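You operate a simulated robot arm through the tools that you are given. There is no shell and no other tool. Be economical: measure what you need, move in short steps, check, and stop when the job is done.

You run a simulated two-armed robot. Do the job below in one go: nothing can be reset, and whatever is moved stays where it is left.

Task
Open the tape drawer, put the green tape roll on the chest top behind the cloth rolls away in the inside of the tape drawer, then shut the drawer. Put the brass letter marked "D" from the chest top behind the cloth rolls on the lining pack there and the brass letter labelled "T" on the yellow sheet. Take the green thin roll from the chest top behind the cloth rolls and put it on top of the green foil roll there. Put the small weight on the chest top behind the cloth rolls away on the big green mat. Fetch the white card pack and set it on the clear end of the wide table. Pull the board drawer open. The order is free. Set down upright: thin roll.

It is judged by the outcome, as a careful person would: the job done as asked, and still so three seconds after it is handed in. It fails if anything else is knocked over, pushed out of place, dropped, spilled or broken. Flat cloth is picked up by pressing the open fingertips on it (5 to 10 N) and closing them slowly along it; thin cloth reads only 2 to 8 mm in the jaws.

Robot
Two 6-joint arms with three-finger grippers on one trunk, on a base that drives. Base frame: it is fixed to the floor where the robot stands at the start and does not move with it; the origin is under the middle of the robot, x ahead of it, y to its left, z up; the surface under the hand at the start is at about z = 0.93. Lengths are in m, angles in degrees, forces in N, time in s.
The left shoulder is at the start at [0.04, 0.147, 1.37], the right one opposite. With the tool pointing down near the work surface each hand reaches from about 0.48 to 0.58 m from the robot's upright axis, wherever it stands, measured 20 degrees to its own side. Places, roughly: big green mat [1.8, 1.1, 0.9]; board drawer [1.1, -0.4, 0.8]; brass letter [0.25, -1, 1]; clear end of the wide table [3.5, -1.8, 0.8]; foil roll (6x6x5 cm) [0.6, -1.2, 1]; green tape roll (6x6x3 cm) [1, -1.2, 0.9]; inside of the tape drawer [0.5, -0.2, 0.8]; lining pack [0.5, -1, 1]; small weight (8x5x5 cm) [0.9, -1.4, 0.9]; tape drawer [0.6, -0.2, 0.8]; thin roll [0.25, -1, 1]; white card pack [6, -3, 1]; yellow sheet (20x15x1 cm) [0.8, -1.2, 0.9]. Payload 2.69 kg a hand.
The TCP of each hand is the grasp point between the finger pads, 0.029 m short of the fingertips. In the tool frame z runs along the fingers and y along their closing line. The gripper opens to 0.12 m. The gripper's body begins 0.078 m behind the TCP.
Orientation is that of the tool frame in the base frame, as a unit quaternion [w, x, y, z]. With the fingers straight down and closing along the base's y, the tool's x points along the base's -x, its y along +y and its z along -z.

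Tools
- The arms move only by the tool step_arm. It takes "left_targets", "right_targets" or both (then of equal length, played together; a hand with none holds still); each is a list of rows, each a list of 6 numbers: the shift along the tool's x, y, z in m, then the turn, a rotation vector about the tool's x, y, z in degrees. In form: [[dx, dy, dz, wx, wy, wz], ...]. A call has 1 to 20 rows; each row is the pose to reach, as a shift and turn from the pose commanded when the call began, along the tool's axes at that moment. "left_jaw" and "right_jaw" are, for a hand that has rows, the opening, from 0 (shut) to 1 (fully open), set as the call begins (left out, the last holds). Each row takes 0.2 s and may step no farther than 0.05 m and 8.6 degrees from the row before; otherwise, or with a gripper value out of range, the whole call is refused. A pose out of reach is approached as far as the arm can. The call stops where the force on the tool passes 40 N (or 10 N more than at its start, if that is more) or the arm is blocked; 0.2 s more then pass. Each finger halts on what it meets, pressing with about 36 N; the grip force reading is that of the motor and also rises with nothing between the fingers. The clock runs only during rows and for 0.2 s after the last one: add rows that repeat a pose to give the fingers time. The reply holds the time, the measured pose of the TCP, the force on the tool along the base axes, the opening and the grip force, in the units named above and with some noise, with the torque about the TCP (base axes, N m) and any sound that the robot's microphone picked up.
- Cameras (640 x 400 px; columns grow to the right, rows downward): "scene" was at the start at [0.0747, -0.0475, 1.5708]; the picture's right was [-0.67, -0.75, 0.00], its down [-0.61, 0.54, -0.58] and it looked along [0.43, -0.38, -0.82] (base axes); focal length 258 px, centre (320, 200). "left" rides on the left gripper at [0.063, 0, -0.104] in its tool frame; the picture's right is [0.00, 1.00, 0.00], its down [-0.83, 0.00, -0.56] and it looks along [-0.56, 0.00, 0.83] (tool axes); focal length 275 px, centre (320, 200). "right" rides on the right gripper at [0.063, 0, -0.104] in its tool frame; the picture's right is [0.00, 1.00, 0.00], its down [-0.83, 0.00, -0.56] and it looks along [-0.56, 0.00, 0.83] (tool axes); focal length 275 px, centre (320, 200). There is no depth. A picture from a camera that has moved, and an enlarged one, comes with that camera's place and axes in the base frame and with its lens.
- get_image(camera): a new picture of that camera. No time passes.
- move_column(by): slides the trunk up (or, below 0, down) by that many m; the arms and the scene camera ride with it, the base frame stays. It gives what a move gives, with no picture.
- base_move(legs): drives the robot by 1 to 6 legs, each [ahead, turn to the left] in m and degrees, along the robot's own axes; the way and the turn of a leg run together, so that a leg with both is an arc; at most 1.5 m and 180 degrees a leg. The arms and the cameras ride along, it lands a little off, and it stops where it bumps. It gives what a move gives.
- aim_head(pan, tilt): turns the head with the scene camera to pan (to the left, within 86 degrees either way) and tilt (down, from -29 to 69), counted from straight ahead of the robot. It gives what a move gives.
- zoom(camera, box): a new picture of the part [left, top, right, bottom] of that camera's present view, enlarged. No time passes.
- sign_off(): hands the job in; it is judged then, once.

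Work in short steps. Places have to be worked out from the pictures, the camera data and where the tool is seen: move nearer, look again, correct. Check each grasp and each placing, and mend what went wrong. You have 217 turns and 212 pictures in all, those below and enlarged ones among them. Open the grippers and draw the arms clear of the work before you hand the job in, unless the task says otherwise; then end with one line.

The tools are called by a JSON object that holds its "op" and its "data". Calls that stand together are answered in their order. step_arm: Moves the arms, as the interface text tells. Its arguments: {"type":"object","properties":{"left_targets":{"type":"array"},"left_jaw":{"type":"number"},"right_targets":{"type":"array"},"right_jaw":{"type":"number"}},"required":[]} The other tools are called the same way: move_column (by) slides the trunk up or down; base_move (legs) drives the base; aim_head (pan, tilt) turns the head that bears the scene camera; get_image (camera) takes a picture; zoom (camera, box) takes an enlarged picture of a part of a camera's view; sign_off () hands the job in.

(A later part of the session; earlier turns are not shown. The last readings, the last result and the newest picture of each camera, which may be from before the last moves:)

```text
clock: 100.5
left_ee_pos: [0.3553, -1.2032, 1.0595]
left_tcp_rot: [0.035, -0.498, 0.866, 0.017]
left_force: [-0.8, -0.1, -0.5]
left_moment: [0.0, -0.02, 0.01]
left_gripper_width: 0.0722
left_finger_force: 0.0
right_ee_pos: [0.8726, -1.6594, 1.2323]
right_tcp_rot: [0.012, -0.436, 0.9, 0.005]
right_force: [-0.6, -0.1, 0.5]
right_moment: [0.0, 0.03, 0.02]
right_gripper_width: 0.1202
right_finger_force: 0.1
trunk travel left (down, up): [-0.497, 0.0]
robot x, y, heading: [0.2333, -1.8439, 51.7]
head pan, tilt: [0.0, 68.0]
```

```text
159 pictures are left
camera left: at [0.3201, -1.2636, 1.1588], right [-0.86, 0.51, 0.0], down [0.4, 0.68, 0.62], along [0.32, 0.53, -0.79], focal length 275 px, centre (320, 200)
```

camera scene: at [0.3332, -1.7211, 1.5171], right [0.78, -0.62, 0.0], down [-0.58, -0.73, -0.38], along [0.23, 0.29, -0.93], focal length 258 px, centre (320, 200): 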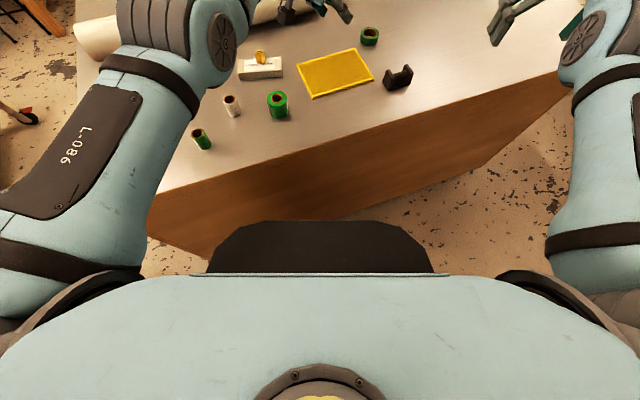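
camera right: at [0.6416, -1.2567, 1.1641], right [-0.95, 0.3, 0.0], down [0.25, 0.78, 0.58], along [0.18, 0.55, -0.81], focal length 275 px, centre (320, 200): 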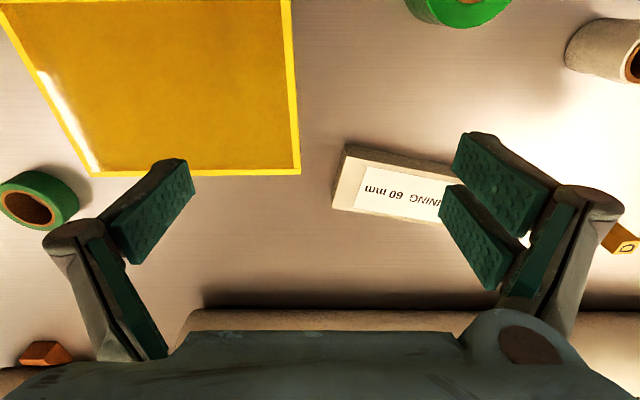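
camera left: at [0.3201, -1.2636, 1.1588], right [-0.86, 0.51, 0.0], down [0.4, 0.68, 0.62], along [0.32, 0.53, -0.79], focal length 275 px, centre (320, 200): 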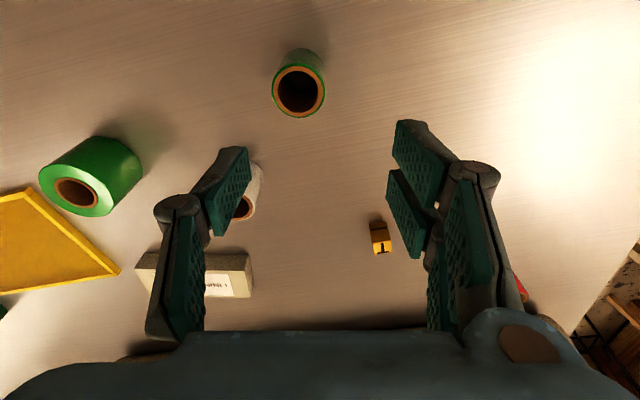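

The roll is standing but shifted 2 cm to (0.359,-1.226). One more 3 cm base nudge puts it in the middle of the reachable band.

{"op": "base_move", "data": {"legs": [[0.03, 0]]}}

{"op": "step_arm", "data": {"left_targets": [[0.02, -0.008, 0.012, 0, 0, 0], [0.038, -0.0143, 0.025, 0, 0, 0], [0.038, -0.0143, 0.025, 0, 0, 0]]}}

{"op": "get_image", "data": {"camera": "left"}}

```text
clock: 101.4
left_ee_pos: [0.3727, -1.1819, 1.0625]
left_tcp_rot: [0.039, -0.498, 0.866, 0.02]
left_force: [0.5, -0.4, 0.8]
left_moment: [0.02, -0.02, 0.01]
left_gripper_width: 0.0721
left_finger_force: 0.1
right_ee_pos: [0.8894, -1.6422, 1.2356]
right_tcp_rot: [0.014, -0.437, 0.899, 0.005]
right_force: [0.3, 0.2, 0.5]
right_moment: [0.05, 0.03, -0.01]
right_gripper_width: 0.1199
right_finger_force: 0.0
trunk travel left (down, up): [-0.497, 0.0]
robot x, y, heading: [0.2589, -1.8183, 51.5]
head pan, tilt: [0.0, 68.0]
```

```text
clock: 102.2
left_ee_pos: [0.3813, -1.1953, 1.0291]
left_tcp_rot: [0.037, -0.498, 0.866, 0.019]
left_force: [-0.5, -0.6, 0.8]
left_moment: [0.04, -0.04, 0.03]
left_gripper_width: 0.0719
left_finger_force: 0.0
left hand out of reach, approached as far as the arm can: row 1, 2, 3
right_ee_pos: [0.8898, -1.6425, 1.2354]
right_tcp_rot: [0.013, -0.437, 0.9, 0.005]
right_force: [-1.0, -0.3, 0.7]
right_moment: [-0.01, 0.01, -0.01]
right_gripper_width: 0.1202
right_finger_force: 0.1
trunk travel left (down, up): [-0.497, 0.0]
robot x, y, heading: [0.2561, -1.8185, 51.7]
head pan, tilt: [0.0, 68.0]
```

```text
158 pictures are left
camera left: at [0.3447, -1.2558, 1.1272], right [-0.86, 0.51, 0.0], down [0.4, 0.68, 0.62], along [0.32, 0.54, -0.78], focal length 275 px, centre (320, 200)
```

left: 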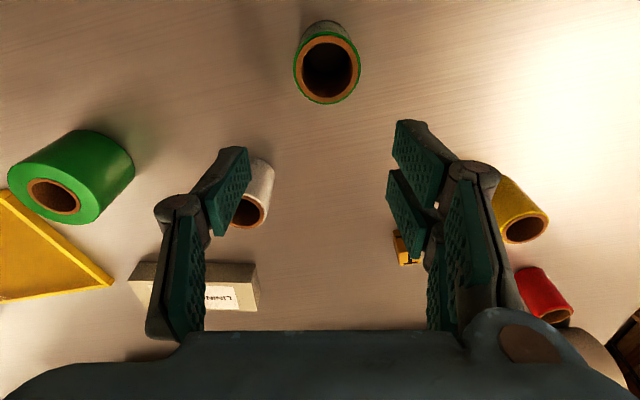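

I'm at the edge of the reachable band again. I'll probe how the arm responds to small backward steps.

{"op": "step_arm", "data": {"left_targets": [[0.005, 0, 0, 0, 0, 0], [0.01, 0, 0, 0, 0, 0], [0.015, 0, 0, 0, 0, 0], [0.02, 0, 0, 0, 0, 0], [0.025, 0, 0, 0, 0, 0], [0.03, 0, 0, 0, 0, 0]]}}

```text
clock: 103.6
left_ee_pos: [0.3819, -1.1954, 1.0191]
left_tcp_rot: [0.035, -0.498, 0.866, 0.018]
left_force: [0.0, -0.2, -0.2]
left_moment: [0.0, 0.04, 0.04]
left_gripper_width: 0.0721
left_finger_force: 0.0
left hand out of reach, approached as far as the arm can: row 1, 2, 3, 4, 5, 6
right_ee_pos: [0.8921, -1.6407, 1.2345]
right_tcp_rot: [0.012, -0.437, 0.899, 0.005]
right_force: [0.2, -0.3, 0.2]
right_moment: [-0.01, 0.03, 0.01]
right_gripper_width: 0.1197
right_finger_force: 0.1
trunk travel left (down, up): [-0.497, 0.0]
robot x, y, heading: [0.2543, -1.8172, 51.4]
head pan, tilt: [0.0, 68.0]
```

I'll look at the arm postures to understand this limit.

{"op": "aim_head", "data": {"pan": 15, "tilt": 45}}

{"op": "get_image", "data": {"camera": "scene"}}

```text
clock: 104.4
left_ee_pos: [0.3802, -1.1941, 1.0188]
left_tcp_rot: [0.036, -0.498, 0.866, 0.018]
left_force: [-0.3, 0.0, 0.1]
left_moment: [0.0, 0.04, 0.02]
left_gripper_width: 0.0718
left_finger_force: 0.0
right_ee_pos: [0.8904, -1.6399, 1.2346]
right_tcp_rot: [0.013, -0.436, 0.9, 0.004]
right_force: [0.3, -0.1, -0.2]
right_moment: [0.01, 0.0, 0.03]
right_gripper_width: 0.1201
right_finger_force: 0.2
trunk travel left (down, up): [-0.497, 0.0]
robot x, y, heading: [0.2581, -1.8205, 51.6]
head pan, tilt: [15.0, 45.0]
```

```text
157 pictures are left
camera scene: at [0.3013, -1.7289, 1.5839], right [0.92, -0.4, 0.0], down [-0.28, -0.65, -0.71], along [0.28, 0.65, -0.71], focal length 258 px, centre (320, 200)
```

scene: 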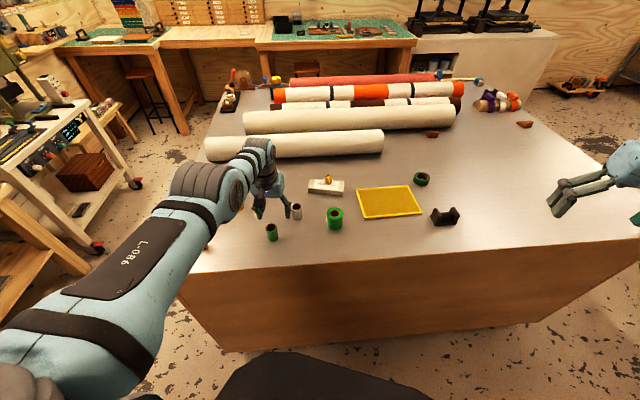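

The elbow is folded sideways here. T's pose (0.6 m ahead, 14 cm left, 26° tilt, trunk −0.12) worked freely, so I'll return the left arm to that posture and use base rotation to align with each roll.

{"op": "step_arm", "data": {"left_targets": [[0, 0, -0.04, 0, 0, 0], [-0.01, -0.02, -0.07, 0, -4, 1.5], [-0.017, -0.05, -0.08, 0.2, -10, 3.5], [-0.025, -0.08, -0.09, 0.4, -16, 6], [-0.032, -0.115, -0.09, 0.6, -22, 8.5], [-0.035, -0.146, -0.09, 0.6, -22, 8.5], [-0.035, -0.146, -0.09, 0.6, -22, 8.5]]}}

{"op": "move_column", "data": {"by": -0.12}}

{"op": "base_move", "data": {"legs": [[0, 15.5]]}}

{"op": "get_image", "data": {"camera": "left"}}

```text
clock: 106.0
left_ee_pos: [0.5551, -1.2113, 1.1081]
left_tcp_rot: [0.202, -0.42, 0.878, 0.111]
left_force: [0.4, 0.3, 0.4]
left_moment: [0.03, 0.01, -0.03]
left_gripper_width: 0.0719
left_finger_force: 0.0
left hand out of reach, approached as far as the arm can: row 1, 2, 3, 4, 5, 6, 7
right_ee_pos: [0.8912, -1.6403, 1.2347]
right_tcp_rot: [0.012, -0.436, 0.9, 0.005]
right_force: [-0.7, -0.2, 0.4]
right_moment: [-0.01, -0.04, 0.0]
right_gripper_width: 0.12
right_finger_force: 0.0
trunk travel left (down, up): [-0.497, 0.0]
robot x, y, heading: [0.2567, -1.8212, 51.6]
head pan, tilt: [15.0, 45.0]
```

```text
clock: 107.5
left_ee_pos: [0.5536, -1.2118, 0.9878]
left_tcp_rot: [0.201, -0.42, 0.878, 0.111]
left_force: [-0.1, 0.4, -0.2]
left_moment: [0.01, -0.01, 0.01]
left_gripper_width: 0.072
left_finger_force: 0.0
right_ee_pos: [0.8902, -1.6392, 1.1148]
right_tcp_rot: [0.012, -0.438, 0.899, 0.005]
right_force: [-0.3, 0.1, -0.7]
right_moment: [0.0, -0.03, -0.04]
right_gripper_width: 0.1201
right_finger_force: 0.1
trunk travel left (down, up): [-0.377, 0.12]
robot x, y, heading: [0.257, -1.8202, 51.4]
head pan, tilt: [15.0, 45.0]
```

```text
clock: 108.8
left_ee_pos: [0.3805, -1.154, 0.9875]
left_tcp_rot: [0.183, -0.535, 0.813, 0.137]
left_force: [-0.3, 0.0, 0.5]
left_moment: [-0.01, -0.01, -0.02]
left_gripper_width: 0.0718
left_finger_force: 0.0
right_ee_pos: [0.8209, -1.4778, 1.1138]
right_tcp_rot: [0.01, -0.554, 0.832, 0.008]
right_force: [0.0, 0.3, 0.1]
right_moment: [0.04, -0.02, -0.03]
right_gripper_width: 0.1198
right_finger_force: 0.0
trunk travel left (down, up): [-0.377, 0.12]
robot x, y, heading: [0.2583, -1.8212, 67.3]
head pan, tilt: [15.0, 45.0]
```

```text
156 pictures are left
camera left: at [0.3424, -1.2489, 1.0532], right [-0.92, 0.39, 0.03], down [0.22, 0.45, 0.87], along [0.33, 0.8, -0.5], focal length 275 px, centre (320, 200)
```

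left: 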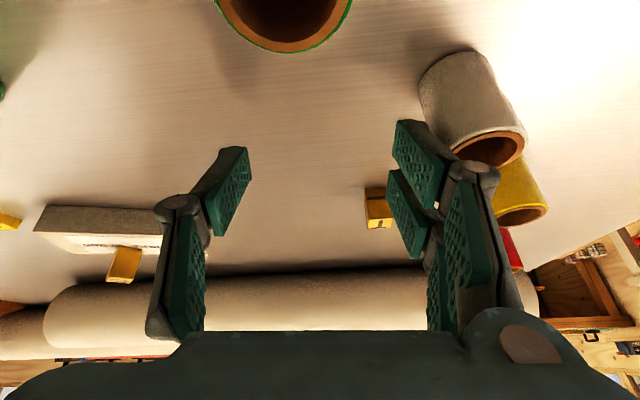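

I left the hand too low while turning, and the finger seems to have swept the white roll aside. I'll raise the hand straight up and assess.

{"op": "step_arm", "data": {"left_targets": [[-0.013, 0, -0.027, 0, 0, 0], [-0.035, 0, -0.072, 0, 0, 0], [-0.053, 0, -0.11, 0, 0, 0]]}}

{"op": "zoom", "data": {"camera": "scene", "box": [160, 120, 480, 320]}}

{"op": "get_image", "data": {"camera": "left"}}

```text
clock: 109.6
left_ee_pos: [0.3831, -1.1554, 1.1118]
left_tcp_rot: [0.184, -0.535, 0.813, 0.137]
left_force: [0.0, 0.0, -0.5]
left_moment: [-0.03, -0.02, -0.04]
left_gripper_width: 0.0722
left_finger_force: 0.0
left hand out of reach, approached as far as the arm can: row 1, 2
right_ee_pos: [0.8189, -1.4764, 1.1147]
right_tcp_rot: [0.011, -0.555, 0.832, 0.006]
right_force: [-0.6, -0.7, -0.5]
right_moment: [0.01, -0.01, 0.04]
right_gripper_width: 0.1199
right_finger_force: 0.0
trunk travel left (down, up): [-0.377, 0.12]
robot x, y, heading: [0.2588, -1.8194, 67.3]
head pan, tilt: [15.0, 45.0]
```

```text
2.00 times, centred on (320, 220) of scene
camera zoom: at [0.2751, -1.7212, 1.4641], right [0.99, -0.14, 0.0], down [-0.1, -0.7, -0.71], along [0.1, 0.7, -0.71], focal length 516 px, centre (320, 160)
```

zoom: 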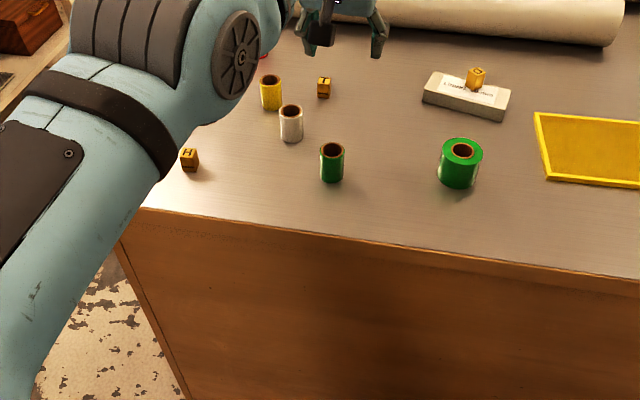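

```text
154 pictures are left
camera left: at [0.3449, -1.2509, 1.177], right [-0.92, 0.39, 0.03], down [0.22, 0.45, 0.87], along [0.33, 0.8, -0.5], focal length 275 px, centre (320, 200)
```

left: 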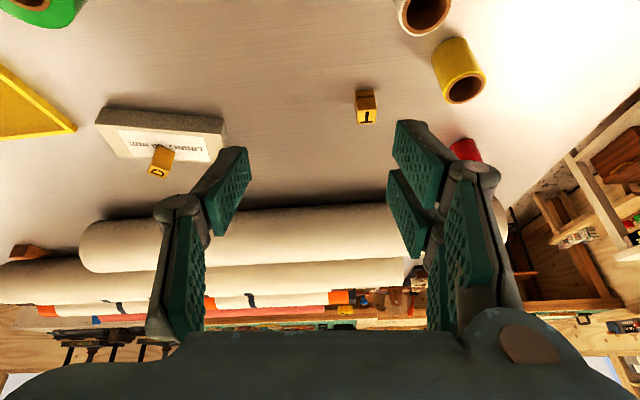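

The white roll is upright but was swept from (0.453,-1.18) to about (0.314,-1.137). I'll put it back: turn the base 6° left so the left hand lines up with it, staying high.

{"op": "base_move", "data": {"legs": [[0, 6]]}}

{"op": "get_image", "data": {"camera": "left"}}

```text
clock: 110.6
left_ee_pos: [0.3176, -1.1466, 1.1121]
left_tcp_rot: [0.175, -0.576, 0.785, 0.147]
left_force: [0.6, 0.6, -0.1]
left_moment: [0.0, 0.01, 0.03]
left_gripper_width: 0.0719
left_finger_force: 0.1
right_ee_pos: [0.7843, -1.422, 1.1136]
right_tcp_rot: [0.011, -0.597, 0.802, 0.009]
right_force: [-0.2, -0.7, -1.2]
right_moment: [-0.01, 0.01, 0.01]
right_gripper_width: 0.1202
right_finger_force: 0.1
trunk travel left (down, up): [-0.377, 0.12]
robot x, y, heading: [0.2605, -1.821, 73.2]
head pan, tilt: [15.0, 45.0]
```

```text
153 pictures are left
camera left: at [0.2884, -1.2451, 1.1767], right [-0.95, 0.3, 0.03], down [0.17, 0.47, 0.87], along [0.24, 0.83, -0.5], focal length 275 px, centre (320, 200)
```

left: 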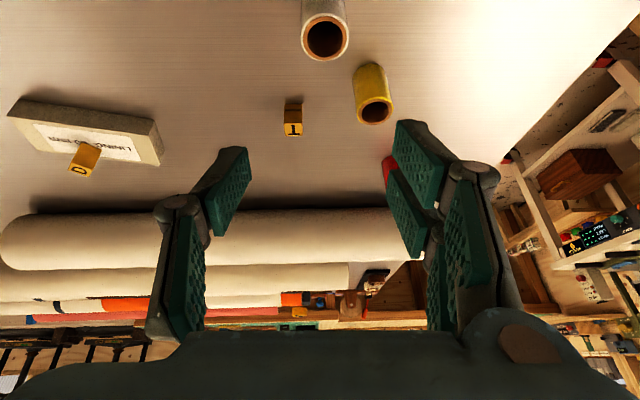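

The white roll is nearly under the jaws. Descend to z≈0.966 in one vertical line.

{"op": "step_arm", "data": {"left_targets": [[0.02, 0.0075, 0.038, 0, 0, 0], [0.04, 0.0075, 0.076, 0, 0, 0], [0.056, 0.0075, 0.106, 0, 0, 0]]}}

{"op": "get_image", "data": {"camera": "left"}}

```text
clock: 111.4
left_ee_pos: [0.3055, -1.1407, 0.991]
left_tcp_rot: [0.176, -0.577, 0.784, 0.146]
left_force: [-0.5, -1.0, -0.3]
left_moment: [0.0, 0.0, 0.01]
left_gripper_width: 0.0721
left_finger_force: 0.0
left hand out of reach, approached as far as the arm can: row 1, 2, 3
right_ee_pos: [0.7817, -1.4205, 1.1142]
right_tcp_rot: [0.01, -0.597, 0.802, 0.007]
right_force: [-0.1, 0.2, 0.2]
right_moment: [0.02, 0.02, 0.0]
right_gripper_width: 0.1201
right_finger_force: 0.1
trunk travel left (down, up): [-0.377, 0.12]
robot x, y, heading: [0.2573, -1.8217, 73.0]
head pan, tilt: [15.0, 45.0]
```

```text
152 pictures are left
camera left: at [0.2766, -1.2401, 1.056], right [-0.95, 0.3, 0.03], down [0.17, 0.47, 0.87], along [0.24, 0.83, -0.5], focal length 275 px, centre (320, 200)
```

left: 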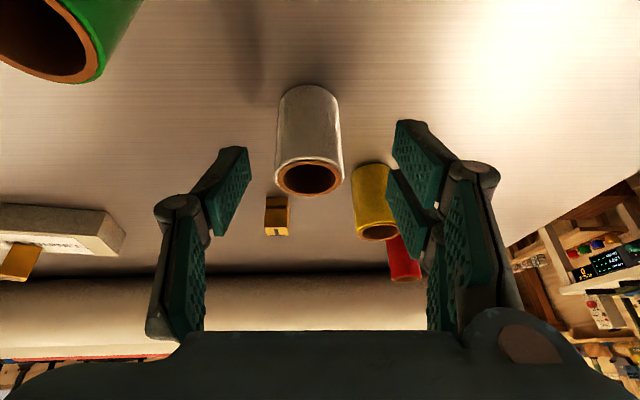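

Well placed. Last 2.5 cm down, then close.

{"op": "step_arm", "data": {"left_targets": [[0.0055, -0.003, 0.011, 0, 0, 0], [0.011, -0.004, 0.022, 0, 0, 0]]}}

{"op": "get_image", "data": {"camera": "left"}}

```text
clock: 112.0
left_ee_pos: [0.3072, -1.1437, 0.9655]
left_tcp_rot: [0.177, -0.576, 0.785, 0.146]
left_force: [0.8, 0.8, 0.3]
left_moment: [-0.02, -0.01, 0.03]
left_gripper_width: 0.0719
left_finger_force: 0.0
right_ee_pos: [0.7803, -1.4206, 1.1138]
right_tcp_rot: [0.01, -0.597, 0.802, 0.006]
right_force: [-0.5, 0.2, 1.2]
right_moment: [-0.02, -0.02, -0.03]
right_gripper_width: 0.1199
right_finger_force: 0.0
trunk travel left (down, up): [-0.377, 0.12]
robot x, y, heading: [0.2501, -1.8211, 73.2]
head pan, tilt: [15.0, 45.0]
```

```text
151 pictures are left
camera left: at [0.2784, -1.2425, 1.0316], right [-0.95, 0.3, 0.03], down [0.17, 0.47, 0.87], along [0.24, 0.83, -0.5], focal length 275 px, centre (320, 200)
```

left: 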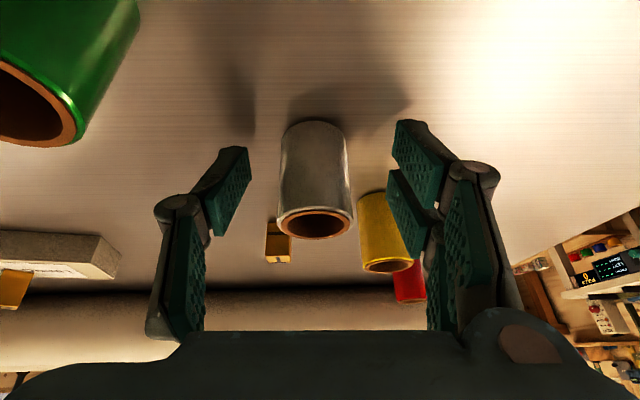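

Roll between the pads. Close and lift 10 cm.

{"op": "step_arm", "data": {"left_targets": [[0, 0, 0, 0, 0, 0], [0, 0, 0, 0, 0, 0], [0, 0, 0, 0, 0, 0]], "left_jaw": 0}}

{"op": "step_arm", "data": {"left_targets": [[-0.014, 0, -0.028, 0, 0, 0], [-0.034, 0, -0.068, 0, 0, 0], [-0.05, 0, -0.1, 0, 0, 0]]}}

{"op": "get_image", "data": {"camera": "left"}}

```text
clock: 112.8
left_ee_pos: [0.3057, -1.1445, 0.9662]
left_tcp_rot: [0.176, -0.577, 0.784, 0.146]
left_force: [0.0, -1.0, 1.0]
left_moment: [0.02, -0.04, 0.01]
left_gripper_width: 0.0331
left_finger_force: 36.6
right_ee_pos: [0.7814, -1.4209, 1.1146]
right_tcp_rot: [0.011, -0.597, 0.802, 0.007]
right_force: [-0.8, -0.2, -1.1]
right_moment: [0.01, -0.02, 0.0]
right_gripper_width: 0.1203
right_finger_force: 0.2
trunk travel left (down, up): [-0.377, 0.12]
robot x, y, heading: [0.2545, -1.8209, 73.0]
head pan, tilt: [15.0, 45.0]
```

```text
clock: 113.6
left_ee_pos: [0.3116, -1.1431, 1.0799]
left_tcp_rot: [0.176, -0.577, 0.784, 0.147]
left_force: [0.2, 0.5, 0.2]
left_moment: [0.0, 0.02, 0.0]
left_gripper_width: 0.0333
left_finger_force: 35.5
right_ee_pos: [0.7801, -1.4198, 1.1138]
right_tcp_rot: [0.011, -0.597, 0.802, 0.007]
right_force: [0.3, -0.2, 0.6]
right_moment: [0.0, -0.02, 0.0]
right_gripper_width: 0.12
right_finger_force: 0.1
trunk travel left (down, up): [-0.377, 0.12]
robot x, y, heading: [0.2557, -1.8207, 73.1]
head pan, tilt: [15.0, 45.0]
```

```text
150 pictures are left
camera left: at [0.2825, -1.2423, 1.1444], right [-0.95, 0.3, 0.03], down [0.17, 0.47, 0.87], along [0.24, 0.83, -0.5], focal length 275 px, centre (320, 200)
```

left: 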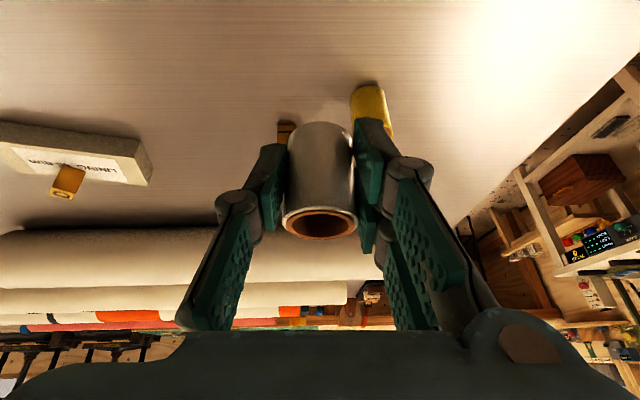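

Held upright. Rotating the base 12.3° right to bring it over its original spot.

{"op": "base_move", "data": {"legs": [[0, -12.3]]}}

{"op": "get_image", "data": {"camera": "left"}}

```text
clock: 114.8
left_ee_pos: [0.4536, -1.1699, 1.0785]
left_tcp_rot: [0.191, -0.489, 0.842, 0.126]
left_force: [0.6, -0.4, 0.2]
left_moment: [-0.04, -0.01, -0.01]
left_gripper_width: 0.0331
left_finger_force: 35.7
right_ee_pos: [0.854, -1.5397, 1.1132]
right_tcp_rot: [0.011, -0.508, 0.861, 0.006]
right_force: [-0.1, 0.5, -0.4]
right_moment: [0.02, -0.03, 0.02]
right_gripper_width: 0.12
right_finger_force: 0.1
trunk travel left (down, up): [-0.377, 0.12]
robot x, y, heading: [0.2556, -1.8203, 60.9]
head pan, tilt: [15.0, 45.0]
```

```text
149 pictures are left
camera left: at [0.4044, -1.2597, 1.1435], right [-0.87, 0.49, 0.03], down [0.27, 0.42, 0.87], along [0.42, 0.76, -0.5], focal length 275 px, centre (320, 200)
```

left: 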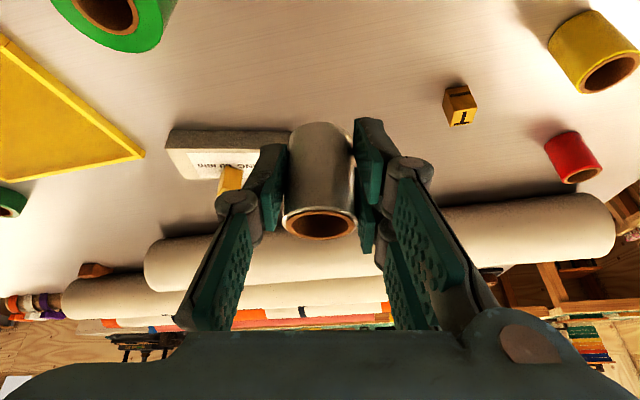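

I need 1.5 cm back and 11 cm down; lowering the white roll to its old spot.

{"op": "step_arm", "data": {"left_targets": [[0.02, -0.002, 0.024, 0, 0, 0], [0.036, -0.0045, 0.056, 0, 0, 0], [0.052, -0.0045, 0.081, 0, 0, 0], [0.062, -0.0045, 0.0915, 0, 0, 0]]}}

{"op": "get_image", "data": {"camera": "left"}}

```text
clock: 115.8
left_ee_pos: [0.4479, -1.1848, 0.9697]
left_tcp_rot: [0.191, -0.489, 0.842, 0.127]
left_force: [0.2, -0.3, -1.4]
left_moment: [0.0, 0.0, -0.02]
left_gripper_width: 0.0329
left_finger_force: 36.0
right_ee_pos: [0.8541, -1.5411, 1.1133]
right_tcp_rot: [0.011, -0.508, 0.862, 0.005]
right_force: [-0.5, 0.6, -0.2]
right_moment: [0.03, 0.01, 0.05]
right_gripper_width: 0.1199
right_finger_force: 0.1
trunk travel left (down, up): [-0.377, 0.12]
robot x, y, heading: [0.2552, -1.8172, 60.6]
head pan, tilt: [15.0, 45.0]
```

```text
148 pictures are left
camera left: at [0.3995, -1.2743, 1.0337], right [-0.87, 0.49, 0.03], down [0.27, 0.42, 0.87], along [0.42, 0.76, -0.5], focal length 275 px, centre (320, 200)
```

left: 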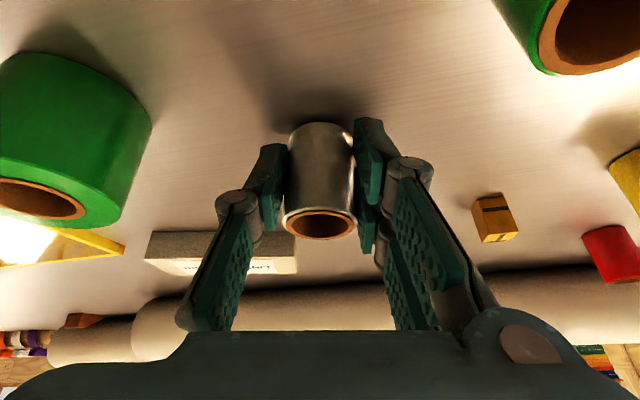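

3 mm above the surface. Lower that, open, and lift straight up.

{"op": "step_arm", "data": {"left_targets": [[0.0016, 0, 0.0031, 0, 0, 0]]}}

{"op": "step_arm", "data": {"left_targets": [[0, 0, 0, 0, 0, 0], [0, 0, 0, 0, 0, 0]], "left_jaw": 0.6}}

{"op": "step_arm", "data": {"left_targets": [[-0.018, 0, -0.036, 0, 0, 0], [-0.04, 0, -0.08, 0, 0, 0], [-0.058, 0, -0.116, 0, 0, 0]]}}

{"op": "get_image", "data": {"camera": "left"}}

{"op": "zoom", "data": {"camera": "scene", "box": [160, 120, 480, 320]}}

```text
clock: 116.2
left_ee_pos: [0.4478, -1.1845, 0.9661]
left_tcp_rot: [0.192, -0.488, 0.842, 0.127]
left_force: [-0.4, 0.9, 7.1]
left_moment: [0.07, -0.12, -0.01]
left_gripper_width: 0.0329
left_finger_force: 36.1
right_ee_pos: [0.853, -1.5427, 1.1143]
right_tcp_rot: [0.012, -0.507, 0.862, 0.007]
right_force: [-0.3, 0.3, 0.0]
right_moment: [0.02, -0.02, 0.01]
right_gripper_width: 0.1199
right_finger_force: 0.1
trunk travel left (down, up): [-0.377, 0.12]
robot x, y, heading: [0.2554, -1.821, 61.0]
head pan, tilt: [15.0, 45.0]
```

```text
clock: 116.8
left_ee_pos: [0.4496, -1.1845, 0.9652]
left_tcp_rot: [0.19, -0.489, 0.842, 0.126]
left_force: [-0.4, 0.4, 0.2]
left_moment: [0.0, 0.01, 0.0]
left_gripper_width: 0.0718
left_finger_force: 0.1
right_ee_pos: [0.8543, -1.5424, 1.114]
right_tcp_rot: [0.01, -0.507, 0.862, 0.006]
right_force: [0.5, 0.1, -0.1]
right_moment: [0.01, 0.02, 0.0]
right_gripper_width: 0.1203
right_finger_force: 0.0
trunk travel left (down, up): [-0.377, 0.12]
robot x, y, heading: [0.2595, -1.82, 60.8]
head pan, tilt: [15.0, 45.0]
```

```text
clock: 117.5
left_ee_pos: [0.4508, -1.1853, 1.096]
left_tcp_rot: [0.191, -0.489, 0.842, 0.127]
left_force: [0.4, 0.0, 0.1]
left_moment: [0.01, 0.03, 0.02]
left_gripper_width: 0.0724
left_finger_force: 0.1
right_ee_pos: [0.8541, -1.5414, 1.1136]
right_tcp_rot: [0.011, -0.507, 0.862, 0.007]
right_force: [-0.2, 0.8, -1.6]
right_moment: [-0.01, -0.03, 0.01]
right_gripper_width: 0.1203
right_finger_force: 0.1
trunk travel left (down, up): [-0.377, 0.12]
robot x, y, heading: [0.2572, -1.8198, 60.7]
head pan, tilt: [15.0, 45.0]
```

```text
147 pictures are left
camera left: at [0.4032, -1.2751, 1.1609], right [-0.87, 0.49, 0.03], down [0.27, 0.42, 0.87], along [0.42, 0.76, -0.5], focal length 275 px, centre (320, 200)
```

left: 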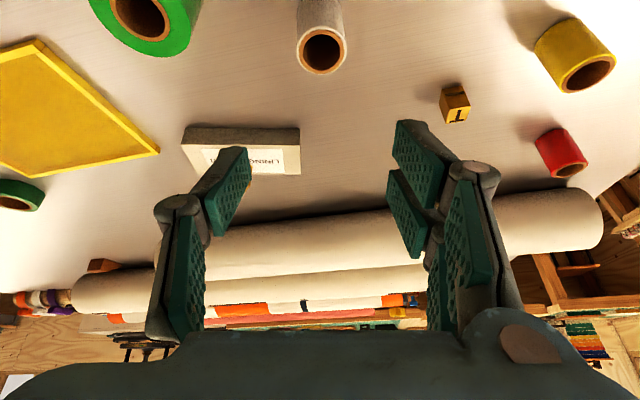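

```text
2.00 times, centred on (320, 220) of scene
camera zoom: at [0.2864, -1.7236, 1.4641], right [0.97, -0.25, 0.0], down [-0.17, -0.69, -0.71], along [0.17, 0.69, -0.71], focal length 516 px, centre (320, 160)
```

zoom: 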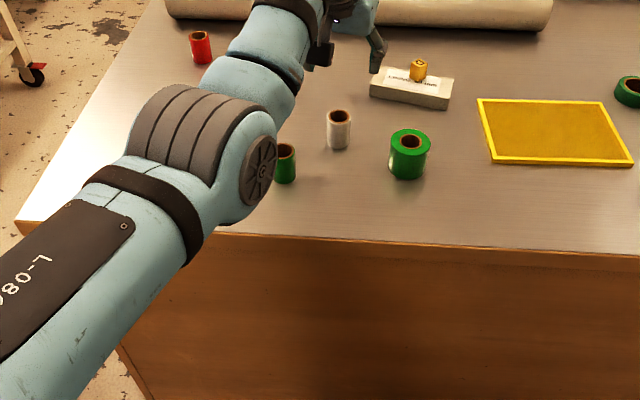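

White roll is back. Now I'll back 3 cm and turn 6° left to line the hand up with the thin roll.

{"op": "base_move", "data": {"legs": [[-0.03, 0], [0, 6.2]]}}

{"op": "get_image", "data": {"camera": "left"}}

```text
clock: 118.9
left_ee_pos: [0.3712, -1.1949, 1.0963]
left_tcp_rot: [0.183, -0.534, 0.814, 0.138]
left_force: [-0.4, 0.4, -0.1]
left_moment: [0.0, 0.02, 0.0]
left_gripper_width: 0.072
left_finger_force: 0.0
right_ee_pos: [0.8082, -1.5058, 1.1122]
right_tcp_rot: [0.009, -0.553, 0.833, 0.008]
right_force: [-0.6, 0.3, -0.5]
right_moment: [-0.02, 0.0, -0.01]
right_gripper_width: 0.12
right_finger_force: 0.1
trunk travel left (down, up): [-0.377, 0.12]
robot x, y, heading: [0.24, -1.8461, 67.1]
head pan, tilt: [15.0, 45.0]
```

```text
145 pictures are left
camera left: at [0.3317, -1.2892, 1.1607], right [-0.92, 0.4, 0.03], down [0.22, 0.45, 0.87], along [0.33, 0.8, -0.5], focal length 275 px, centre (320, 200)
```

left: 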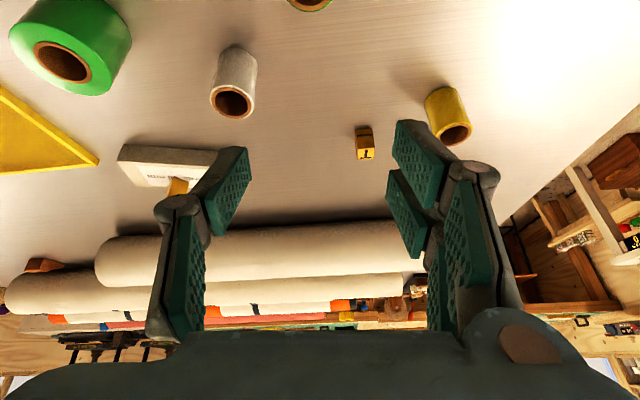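

The thin roll is a bit nearer. Move back 3.5 cm at height and look.

{"op": "step_arm", "data": {"left_targets": [[0.0155, 0, -0.0078, 0, 0, 0], [0.0313, 0, -0.0156, 0, 0, 0], [0.04, 0, 0.002, 0, 0, 0], [0.045, 0, 0.012, 0, 0, 0]], "left_jaw": 0.52}}

{"op": "get_image", "data": {"camera": "left"}}

```text
clock: 119.9
left_ee_pos: [0.3531, -1.2246, 1.0627]
left_tcp_rot: [0.183, -0.534, 0.814, 0.137]
left_force: [0.2, -0.2, -0.3]
left_moment: [-0.01, 0.01, 0.03]
left_gripper_width: 0.0625
left_finger_force: 0.1
right_ee_pos: [0.8062, -1.5051, 1.1135]
right_tcp_rot: [0.01, -0.553, 0.833, 0.005]
right_force: [0.3, -0.2, -1.1]
right_moment: [-0.01, -0.05, 0.02]
right_gripper_width: 0.1197
right_finger_force: 0.0
trunk travel left (down, up): [-0.377, 0.12]
robot x, y, heading: [0.2449, -1.8463, 67.0]
head pan, tilt: [15.0, 45.0]
```

```text
144 pictures are left
camera left: at [0.3139, -1.32, 1.1289], right [-0.92, 0.4, 0.03], down [0.22, 0.45, 0.87], along [0.33, 0.8, -0.5], focal length 275 px, centre (320, 200)
```

left: 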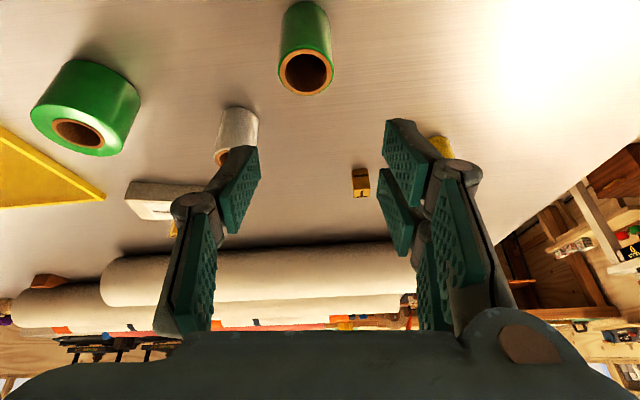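

Roll top at (0.359,-1.227), nearly aligned. Descend to z≈0.972 and close.

{"op": "step_arm", "data": {"left_targets": [[0.016, -0.006, 0.027, 0, 0, 0], [0.032, -0.006, 0.054, 0, 0, 0], [0.046, -0.006, 0.0787, 0, 0, 0]]}}

{"op": "get_image", "data": {"camera": "left"}}

```text
clock: 120.7
left_ee_pos: [0.3532, -1.2328, 0.9739]
left_tcp_rot: [0.184, -0.534, 0.814, 0.136]
left_force: [-0.1, -0.2, 0.1]
left_moment: [-0.02, -0.04, 0.01]
left_gripper_width: 0.0626
left_finger_force: 0.0
right_ee_pos: [0.8065, -1.5045, 1.1149]
right_tcp_rot: [0.011, -0.553, 0.833, 0.007]
right_force: [0.8, -0.7, -0.5]
right_moment: [0.0, 0.0, -0.01]
right_gripper_width: 0.1202
right_finger_force: 0.0
trunk travel left (down, up): [-0.377, 0.12]
robot x, y, heading: [0.2444, -1.846, 66.9]
head pan, tilt: [15.0, 45.0]
```

```text
143 pictures are left
camera left: at [0.3156, -1.3269, 1.0385], right [-0.92, 0.4, 0.03], down [0.22, 0.45, 0.87], along [0.33, 0.8, -0.5], focal length 275 px, centre (320, 200)
```

left: 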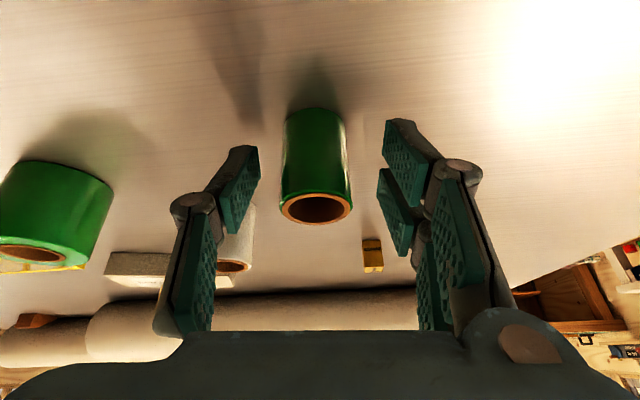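

Roll is centred between the pads. Close and lift 12 cm.

{"op": "step_arm", "data": {"left_targets": [[0, 0, 0, 0, 0, 0], [0, 0, 0, 0, 0, 0], [0, 0, 0, 0, 0, 0]], "left_jaw": 0}}

{"op": "step_arm", "data": {"left_targets": [[-0.018, 0, -0.036, 0, 0, 0], [-0.037, 0, -0.074, 0, 0, 0], [-0.055, 0, -0.11, 0, 0, 0]]}}

{"op": "get_image", "data": {"camera": "left"}}

```text
clock: 121.5
left_ee_pos: [0.3543, -1.2324, 0.9736]
left_tcp_rot: [0.184, -0.533, 0.814, 0.136]
left_force: [0.3, 0.1, -0.3]
left_moment: [-0.03, 0.03, -0.02]
left_gripper_width: 0.0336
left_finger_force: 35.8
right_ee_pos: [0.8061, -1.505, 1.1132]
right_tcp_rot: [0.01, -0.554, 0.832, 0.006]
right_force: [-0.1, 0.4, 0.9]
right_moment: [-0.01, 0.0, 0.02]
right_gripper_width: 0.1201
right_finger_force: 0.1
trunk travel left (down, up): [-0.377, 0.12]
robot x, y, heading: [0.2385, -1.8441, 66.7]
head pan, tilt: [15.0, 45.0]
```

```text
clock: 122.3
left_ee_pos: [0.3568, -1.2341, 1.0974]
left_tcp_rot: [0.184, -0.533, 0.815, 0.136]
left_force: [-0.7, -0.4, 0.2]
left_moment: [-0.01, 0.0, 0.0]
left_gripper_width: 0.0337
left_finger_force: 36.1
right_ee_pos: [0.8053, -1.5052, 1.1126]
right_tcp_rot: [0.01, -0.553, 0.833, 0.007]
right_force: [0.5, -0.4, 0.3]
right_moment: [0.05, 0.02, 0.04]
right_gripper_width: 0.1198
right_finger_force: 0.1
trunk travel left (down, up): [-0.377, 0.12]
robot x, y, heading: [0.239, -1.8451, 66.8]
head pan, tilt: [15.0, 45.0]
```

```text
142 pictures are left
camera left: at [0.3181, -1.3289, 1.1623], right [-0.92, 0.4, 0.03], down [0.22, 0.45, 0.87], along [0.33, 0.8, -0.5], focal length 275 px, centre (320, 200)
```

left: 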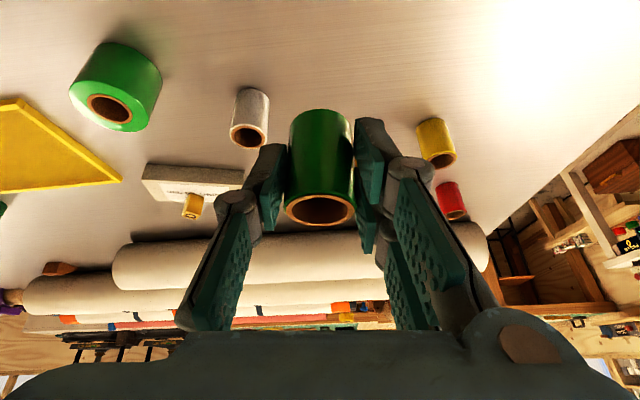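

Thin roll held upright, its bottom ~1.054. Rotate 16.6° right toward the foil roll.

{"op": "base_move", "data": {"legs": [[0, -16.6]]}}

{"op": "get_image", "data": {"camera": "left"}}

{"op": "zoom", "data": {"camera": "scene", "box": [240, 140, 440, 265]}}

```text
clock: 123.7
left_ee_pos: [0.5262, -1.2907, 1.0951]
left_tcp_rot: [0.201, -0.41, 0.883, 0.108]
left_force: [-0.1, -0.3, 0.0]
left_moment: [-0.03, -0.01, -0.02]
left_gripper_width: 0.0337
left_finger_force: 36.0
right_ee_pos: [0.8807, -1.6794, 1.1119]
right_tcp_rot: [0.011, -0.428, 0.904, 0.005]
right_force: [0.1, -0.1, -1.2]
right_moment: [0.02, -0.03, -0.02]
right_gripper_width: 0.1199
right_finger_force: 0.0
trunk travel left (down, up): [-0.377, 0.12]
robot x, y, heading: [0.2399, -1.8468, 50.6]
head pan, tilt: [15.0, 45.0]
```

```text
141 pictures are left
camera left: at [0.4617, -1.3707, 1.1615], right [-0.77, 0.64, 0.03], down [0.34, 0.37, 0.87], along [0.55, 0.67, -0.5], focal length 275 px, centre (320, 200)
```

left: 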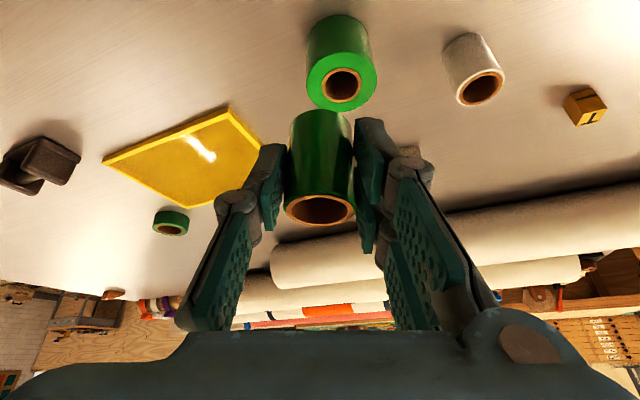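

```text
3.20 times, centred on (340, 202) of scene
camera zoom: at [0.2881, -1.7551, 1.464], right [0.91, -0.42, 0.0], down [-0.29, -0.64, -0.71], along [0.29, 0.64, -0.71], focal length 825 px, centre (256, 192)
```

zoom: 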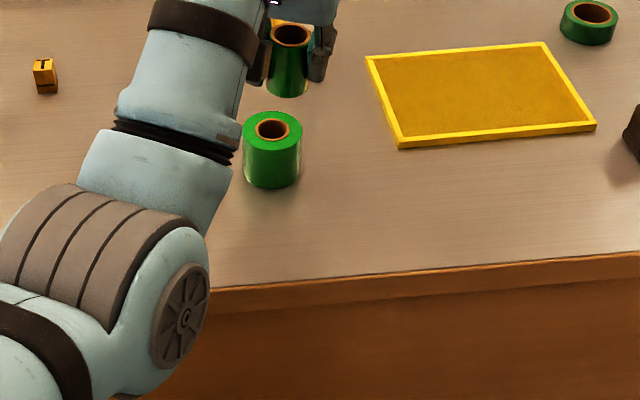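

Foil roll top is at (0.531,-1.257); I need +2.5 cm ahead and +1.8 cm left. First the horizontal shift, then partly down.

{"op": "step_arm", "data": {"left_targets": [[-0.0112, 0.009, 0.0056, 0, 0, 0], [-0.0224, 0.0178, 0.0112, 0, 0, 0], [-0.0124, 0.0178, 0.0312, 0, 0, 0], [-0.0023, 0.0178, 0.0515, 0, 0, 0]]}}

{"op": "get_image", "data": {"camera": "left"}}

{"op": "zoom", "data": {"camera": "scene", "box": [280, 150, 380, 212]}}

```text
clock: 124.7
left_ee_pos: [0.5288, -1.2598, 1.0518]
left_tcp_rot: [0.201, -0.411, 0.883, 0.109]
left_force: [0.2, -0.4, -0.8]
left_moment: [0.01, 0.01, 0.04]
left_gripper_width: 0.0335
left_finger_force: 36.6
right_ee_pos: [0.8793, -1.6792, 1.1125]
right_tcp_rot: [0.01, -0.428, 0.904, 0.005]
right_force: [0.1, -0.4, 0.0]
right_moment: [-0.02, 0.02, -0.02]
right_gripper_width: 0.1198
right_finger_force: 0.1
trunk travel left (down, up): [-0.377, 0.12]
robot x, y, heading: [0.2398, -1.8467, 50.8]
head pan, tilt: [15.0, 45.0]
```

```text
139 pictures are left
camera left: at [0.4645, -1.3393, 1.117], right [-0.77, 0.64, 0.03], down [0.34, 0.37, 0.87], along [0.55, 0.67, -0.5], focal length 275 px, centre (320, 200)
```

left: 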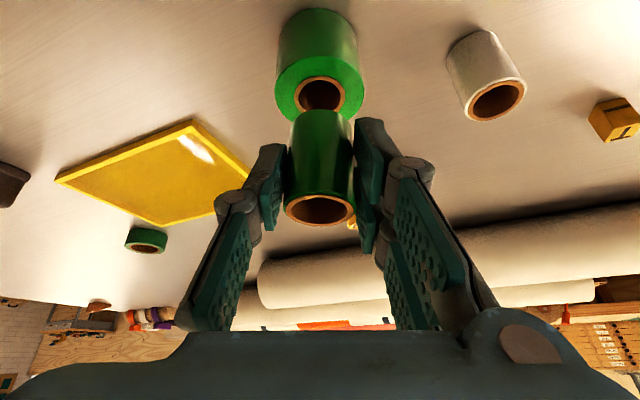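

```text
6.40 times, centred on (330, 181) of scene
camera zoom: at [0.2888, -1.7558, 1.464], right [0.91, -0.42, 0.0], down [-0.29, -0.64, -0.71], along [0.29, 0.64, -0.71], focal length 1651 px, centre (256, 322)
```

zoom: 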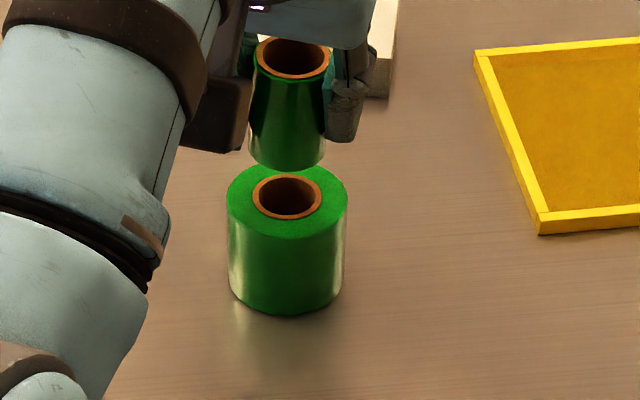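

Aligned within 4 mm. Lower most of the remaining ~2.5 cm.

{"op": "step_arm", "data": {"left_targets": [[0.003, 0.002, 0.012, 0, 0, 0], [0.0073, 0.002, 0.0211, 0, 0, 0]]}}

{"op": "zoom", "data": {"camera": "scene", "box": [280, 150, 380, 212]}}

```text
clock: 125.3
left_ee_pos: [0.5279, -1.2565, 1.0297]
left_tcp_rot: [0.201, -0.411, 0.883, 0.108]
left_force: [0.4, 1.0, -0.4]
left_moment: [0.01, 0.03, -0.01]
left_gripper_width: 0.0335
left_finger_force: 36.0
right_ee_pos: [0.881, -1.6783, 1.1137]
right_tcp_rot: [0.01, -0.428, 0.904, 0.005]
right_force: [-0.4, -0.2, 0.0]
right_moment: [-0.02, -0.01, 0.01]
right_gripper_width: 0.1201
right_finger_force: 0.0
trunk travel left (down, up): [-0.377, 0.12]
robot x, y, heading: [0.2431, -1.8465, 50.4]
head pan, tilt: [15.0, 45.0]
```

```text
6.40 times, centred on (330, 181) of scene
camera zoom: at [0.2887, -1.7558, 1.464], right [0.91, -0.42, 0.0], down [-0.29, -0.64, -0.71], along [0.29, 0.64, -0.71], focal length 1651 px, centre (256, 322)
```

zoom: 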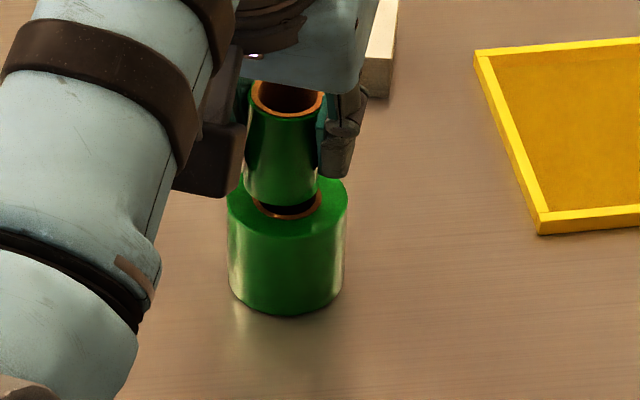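

Nearly down; roll is ~3 mm left of centre. Small correction and lower in 3 mm steps until contact.

{"op": "step_arm", "data": {"left_targets": [[0.0013, -0.003, 0.0027, 0, 0, 0], [0.0022, -0.003, 0.0045, 0, 0, 0]]}}

{"op": "zoom", "data": {"camera": "scene", "box": [280, 150, 380, 212]}}

```text
clock: 125.9
left_ee_pos: [0.5307, -1.2596, 1.0244]
left_tcp_rot: [0.202, -0.41, 0.883, 0.109]
left_force: [0.5, -0.6, 0.0]
left_moment: [0.03, 0.02, -0.02]
left_gripper_width: 0.0335
left_finger_force: 36.2
right_ee_pos: [0.88, -1.6798, 1.113]
right_tcp_rot: [0.01, -0.428, 0.904, 0.005]
right_force: [0.6, 0.7, 0.2]
right_moment: [0.0, -0.01, 0.02]
right_gripper_width: 0.1201
right_finger_force: 0.0
trunk travel left (down, up): [-0.377, 0.12]
robot x, y, heading: [0.2415, -1.8473, 50.6]
head pan, tilt: [15.0, 45.0]
```

```text
6.40 times, centred on (330, 181) of scene
camera zoom: at [0.2887, -1.7559, 1.464], right [0.91, -0.42, 0.0], down [-0.29, -0.64, -0.71], along [0.29, 0.64, -0.71], focal length 1651 px, centre (256, 322)
```

zoom: 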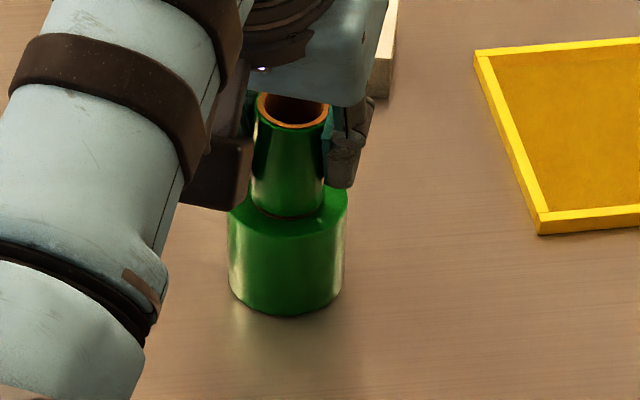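

Centred and practically touching. Two more millimetre steps to feel contact.

{"op": "step_arm", "data": {"left_targets": [[0.0007, 0, 0.0013, 0, 0, 0], [0.0011, 0, 0.0022, 0, 0, 0]]}}

```text
clock: 126.5
left_ee_pos: [0.5302, -1.2575, 1.0237]
left_tcp_rot: [0.203, -0.411, 0.882, 0.108]
left_force: [0.8, 0.2, 2.8]
left_moment: [0.0, -0.12, -0.01]
left_gripper_width: 0.0334
left_finger_force: 35.8
right_ee_pos: [0.8799, -1.6806, 1.1129]
right_tcp_rot: [0.011, -0.428, 0.904, 0.005]
right_force: [0.2, -0.2, 0.0]
right_moment: [0.01, 0.01, -0.02]
right_gripper_width: 0.12
right_finger_force: 0.0
trunk travel left (down, up): [-0.377, 0.12]
robot x, y, heading: [0.2396, -1.8458, 50.5]
head pan, tilt: [15.0, 45.0]
```

Light contact (3 N). Release, then lift straight up.

{"op": "step_arm", "data": {"left_targets": [[0, 0, 0, 0, 0, 0], [0, 0, 0, 0, 0, 0]], "left_jaw": 0.6}}

{"op": "step_arm", "data": {"left_targets": [[-0.018, 0, -0.036, 0, 0, 0], [-0.036, 0, -0.072, 0, 0, 0], [-0.05, 0, -0.1, 0, 0, 0]]}}

{"op": "get_image", "data": {"camera": "left"}}

{"op": "zoom", "data": {"camera": "scene", "box": [240, 120, 560, 320]}}

```text
clock: 127.1
left_ee_pos: [0.5296, -1.2572, 1.0236]
left_tcp_rot: [0.201, -0.411, 0.883, 0.108]
left_force: [0.4, 0.6, -0.4]
left_moment: [0.02, 0.04, 0.02]
left_gripper_width: 0.0722
left_finger_force: 0.0
right_ee_pos: [0.8791, -1.6796, 1.1128]
right_tcp_rot: [0.012, -0.429, 0.903, 0.004]
right_force: [0.0, 0.5, 0.0]
right_moment: [-0.02, 0.01, 0.0]
right_gripper_width: 0.1197
right_finger_force: 0.1
trunk travel left (down, up): [-0.377, 0.12]
robot x, y, heading: [0.2411, -1.8459, 50.7]
head pan, tilt: [15.0, 45.0]
```

```text
clock: 127.9
left_ee_pos: [0.5328, -1.2604, 1.1362]
left_tcp_rot: [0.201, -0.41, 0.883, 0.109]
left_force: [-0.9, -0.2, 0.4]
left_moment: [0.0, -0.01, -0.02]
left_gripper_width: 0.072
left_finger_force: 0.1
right_ee_pos: [0.8791, -1.6825, 1.1128]
right_tcp_rot: [0.011, -0.428, 0.904, 0.005]
right_force: [0.4, 0.2, 0.2]
right_moment: [-0.01, -0.01, 0.0]
right_gripper_width: 0.12
right_finger_force: 0.0
trunk travel left (down, up): [-0.377, 0.12]
robot x, y, heading: [0.2439, -1.8467, 50.6]
head pan, tilt: [15.0, 45.0]
```

```text
135 pictures are left
camera left: at [0.4678, -1.3394, 1.2], right [-0.77, 0.64, 0.03], down [0.34, 0.37, 0.87], along [0.55, 0.67, -0.5], focal length 275 px, centre (320, 200)
```

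left: 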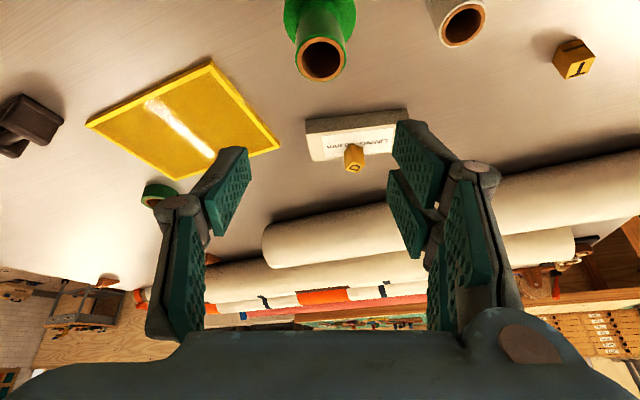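

```text
2.00 times, centred on (400, 220) of scene
camera zoom: at [0.2885, -1.7565, 1.4641], right [0.91, -0.42, 0.0], down [-0.29, -0.64, -0.71], along [0.29, 0.64, -0.71], focal length 516 px, centre (160, 160)
```

zoom: 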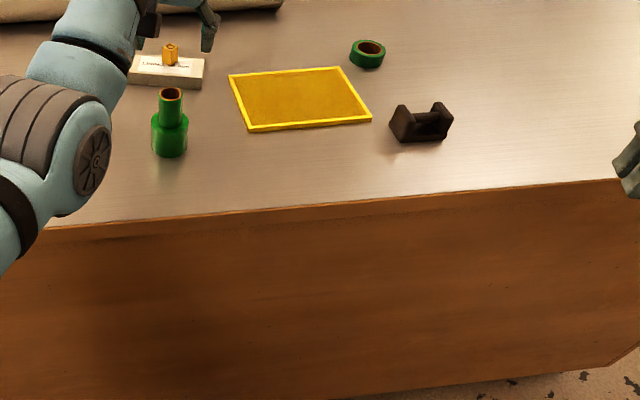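

Thin roll stands on the foil roll. Next, T: turn 20° left and move 16 cm forward to put T under the left hand's working spot (hand is high).

{"op": "base_move", "data": {"legs": [[0, 20], [0.16, 0]]}}

{"op": "get_image", "data": {"camera": "left"}}

```text
clock: 130.4
left_ee_pos: [0.3665, -1.0479, 1.1367]
left_tcp_rot: [0.181, -0.557, 0.798, 0.143]
left_force: [-0.8, -0.2, 0.5]
left_moment: [0.02, -0.02, -0.01]
left_gripper_width: 0.0719
left_finger_force: 0.0
right_ee_pos: [0.8371, -1.3231, 1.1148]
right_tcp_rot: [0.011, -0.578, 0.816, 0.008]
right_force: [-0.2, 0.2, 0.7]
right_moment: [0.04, 0.0, -0.01]
right_gripper_width: 0.1199
right_finger_force: 0.1
trunk travel left (down, up): [-0.377, 0.12]
robot x, y, heading: [0.2913, -1.698, 70.5]
head pan, tilt: [15.0, 45.0]
```

```text
133 pictures are left
camera left: at [0.3327, -1.1446, 1.2012], right [-0.94, 0.34, 0.03], down [0.19, 0.46, 0.87], along [0.28, 0.82, -0.49], focal length 275 px, centre (320, 200)
```

left: 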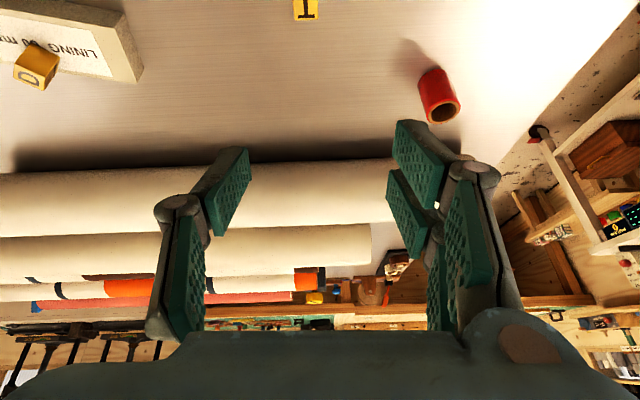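

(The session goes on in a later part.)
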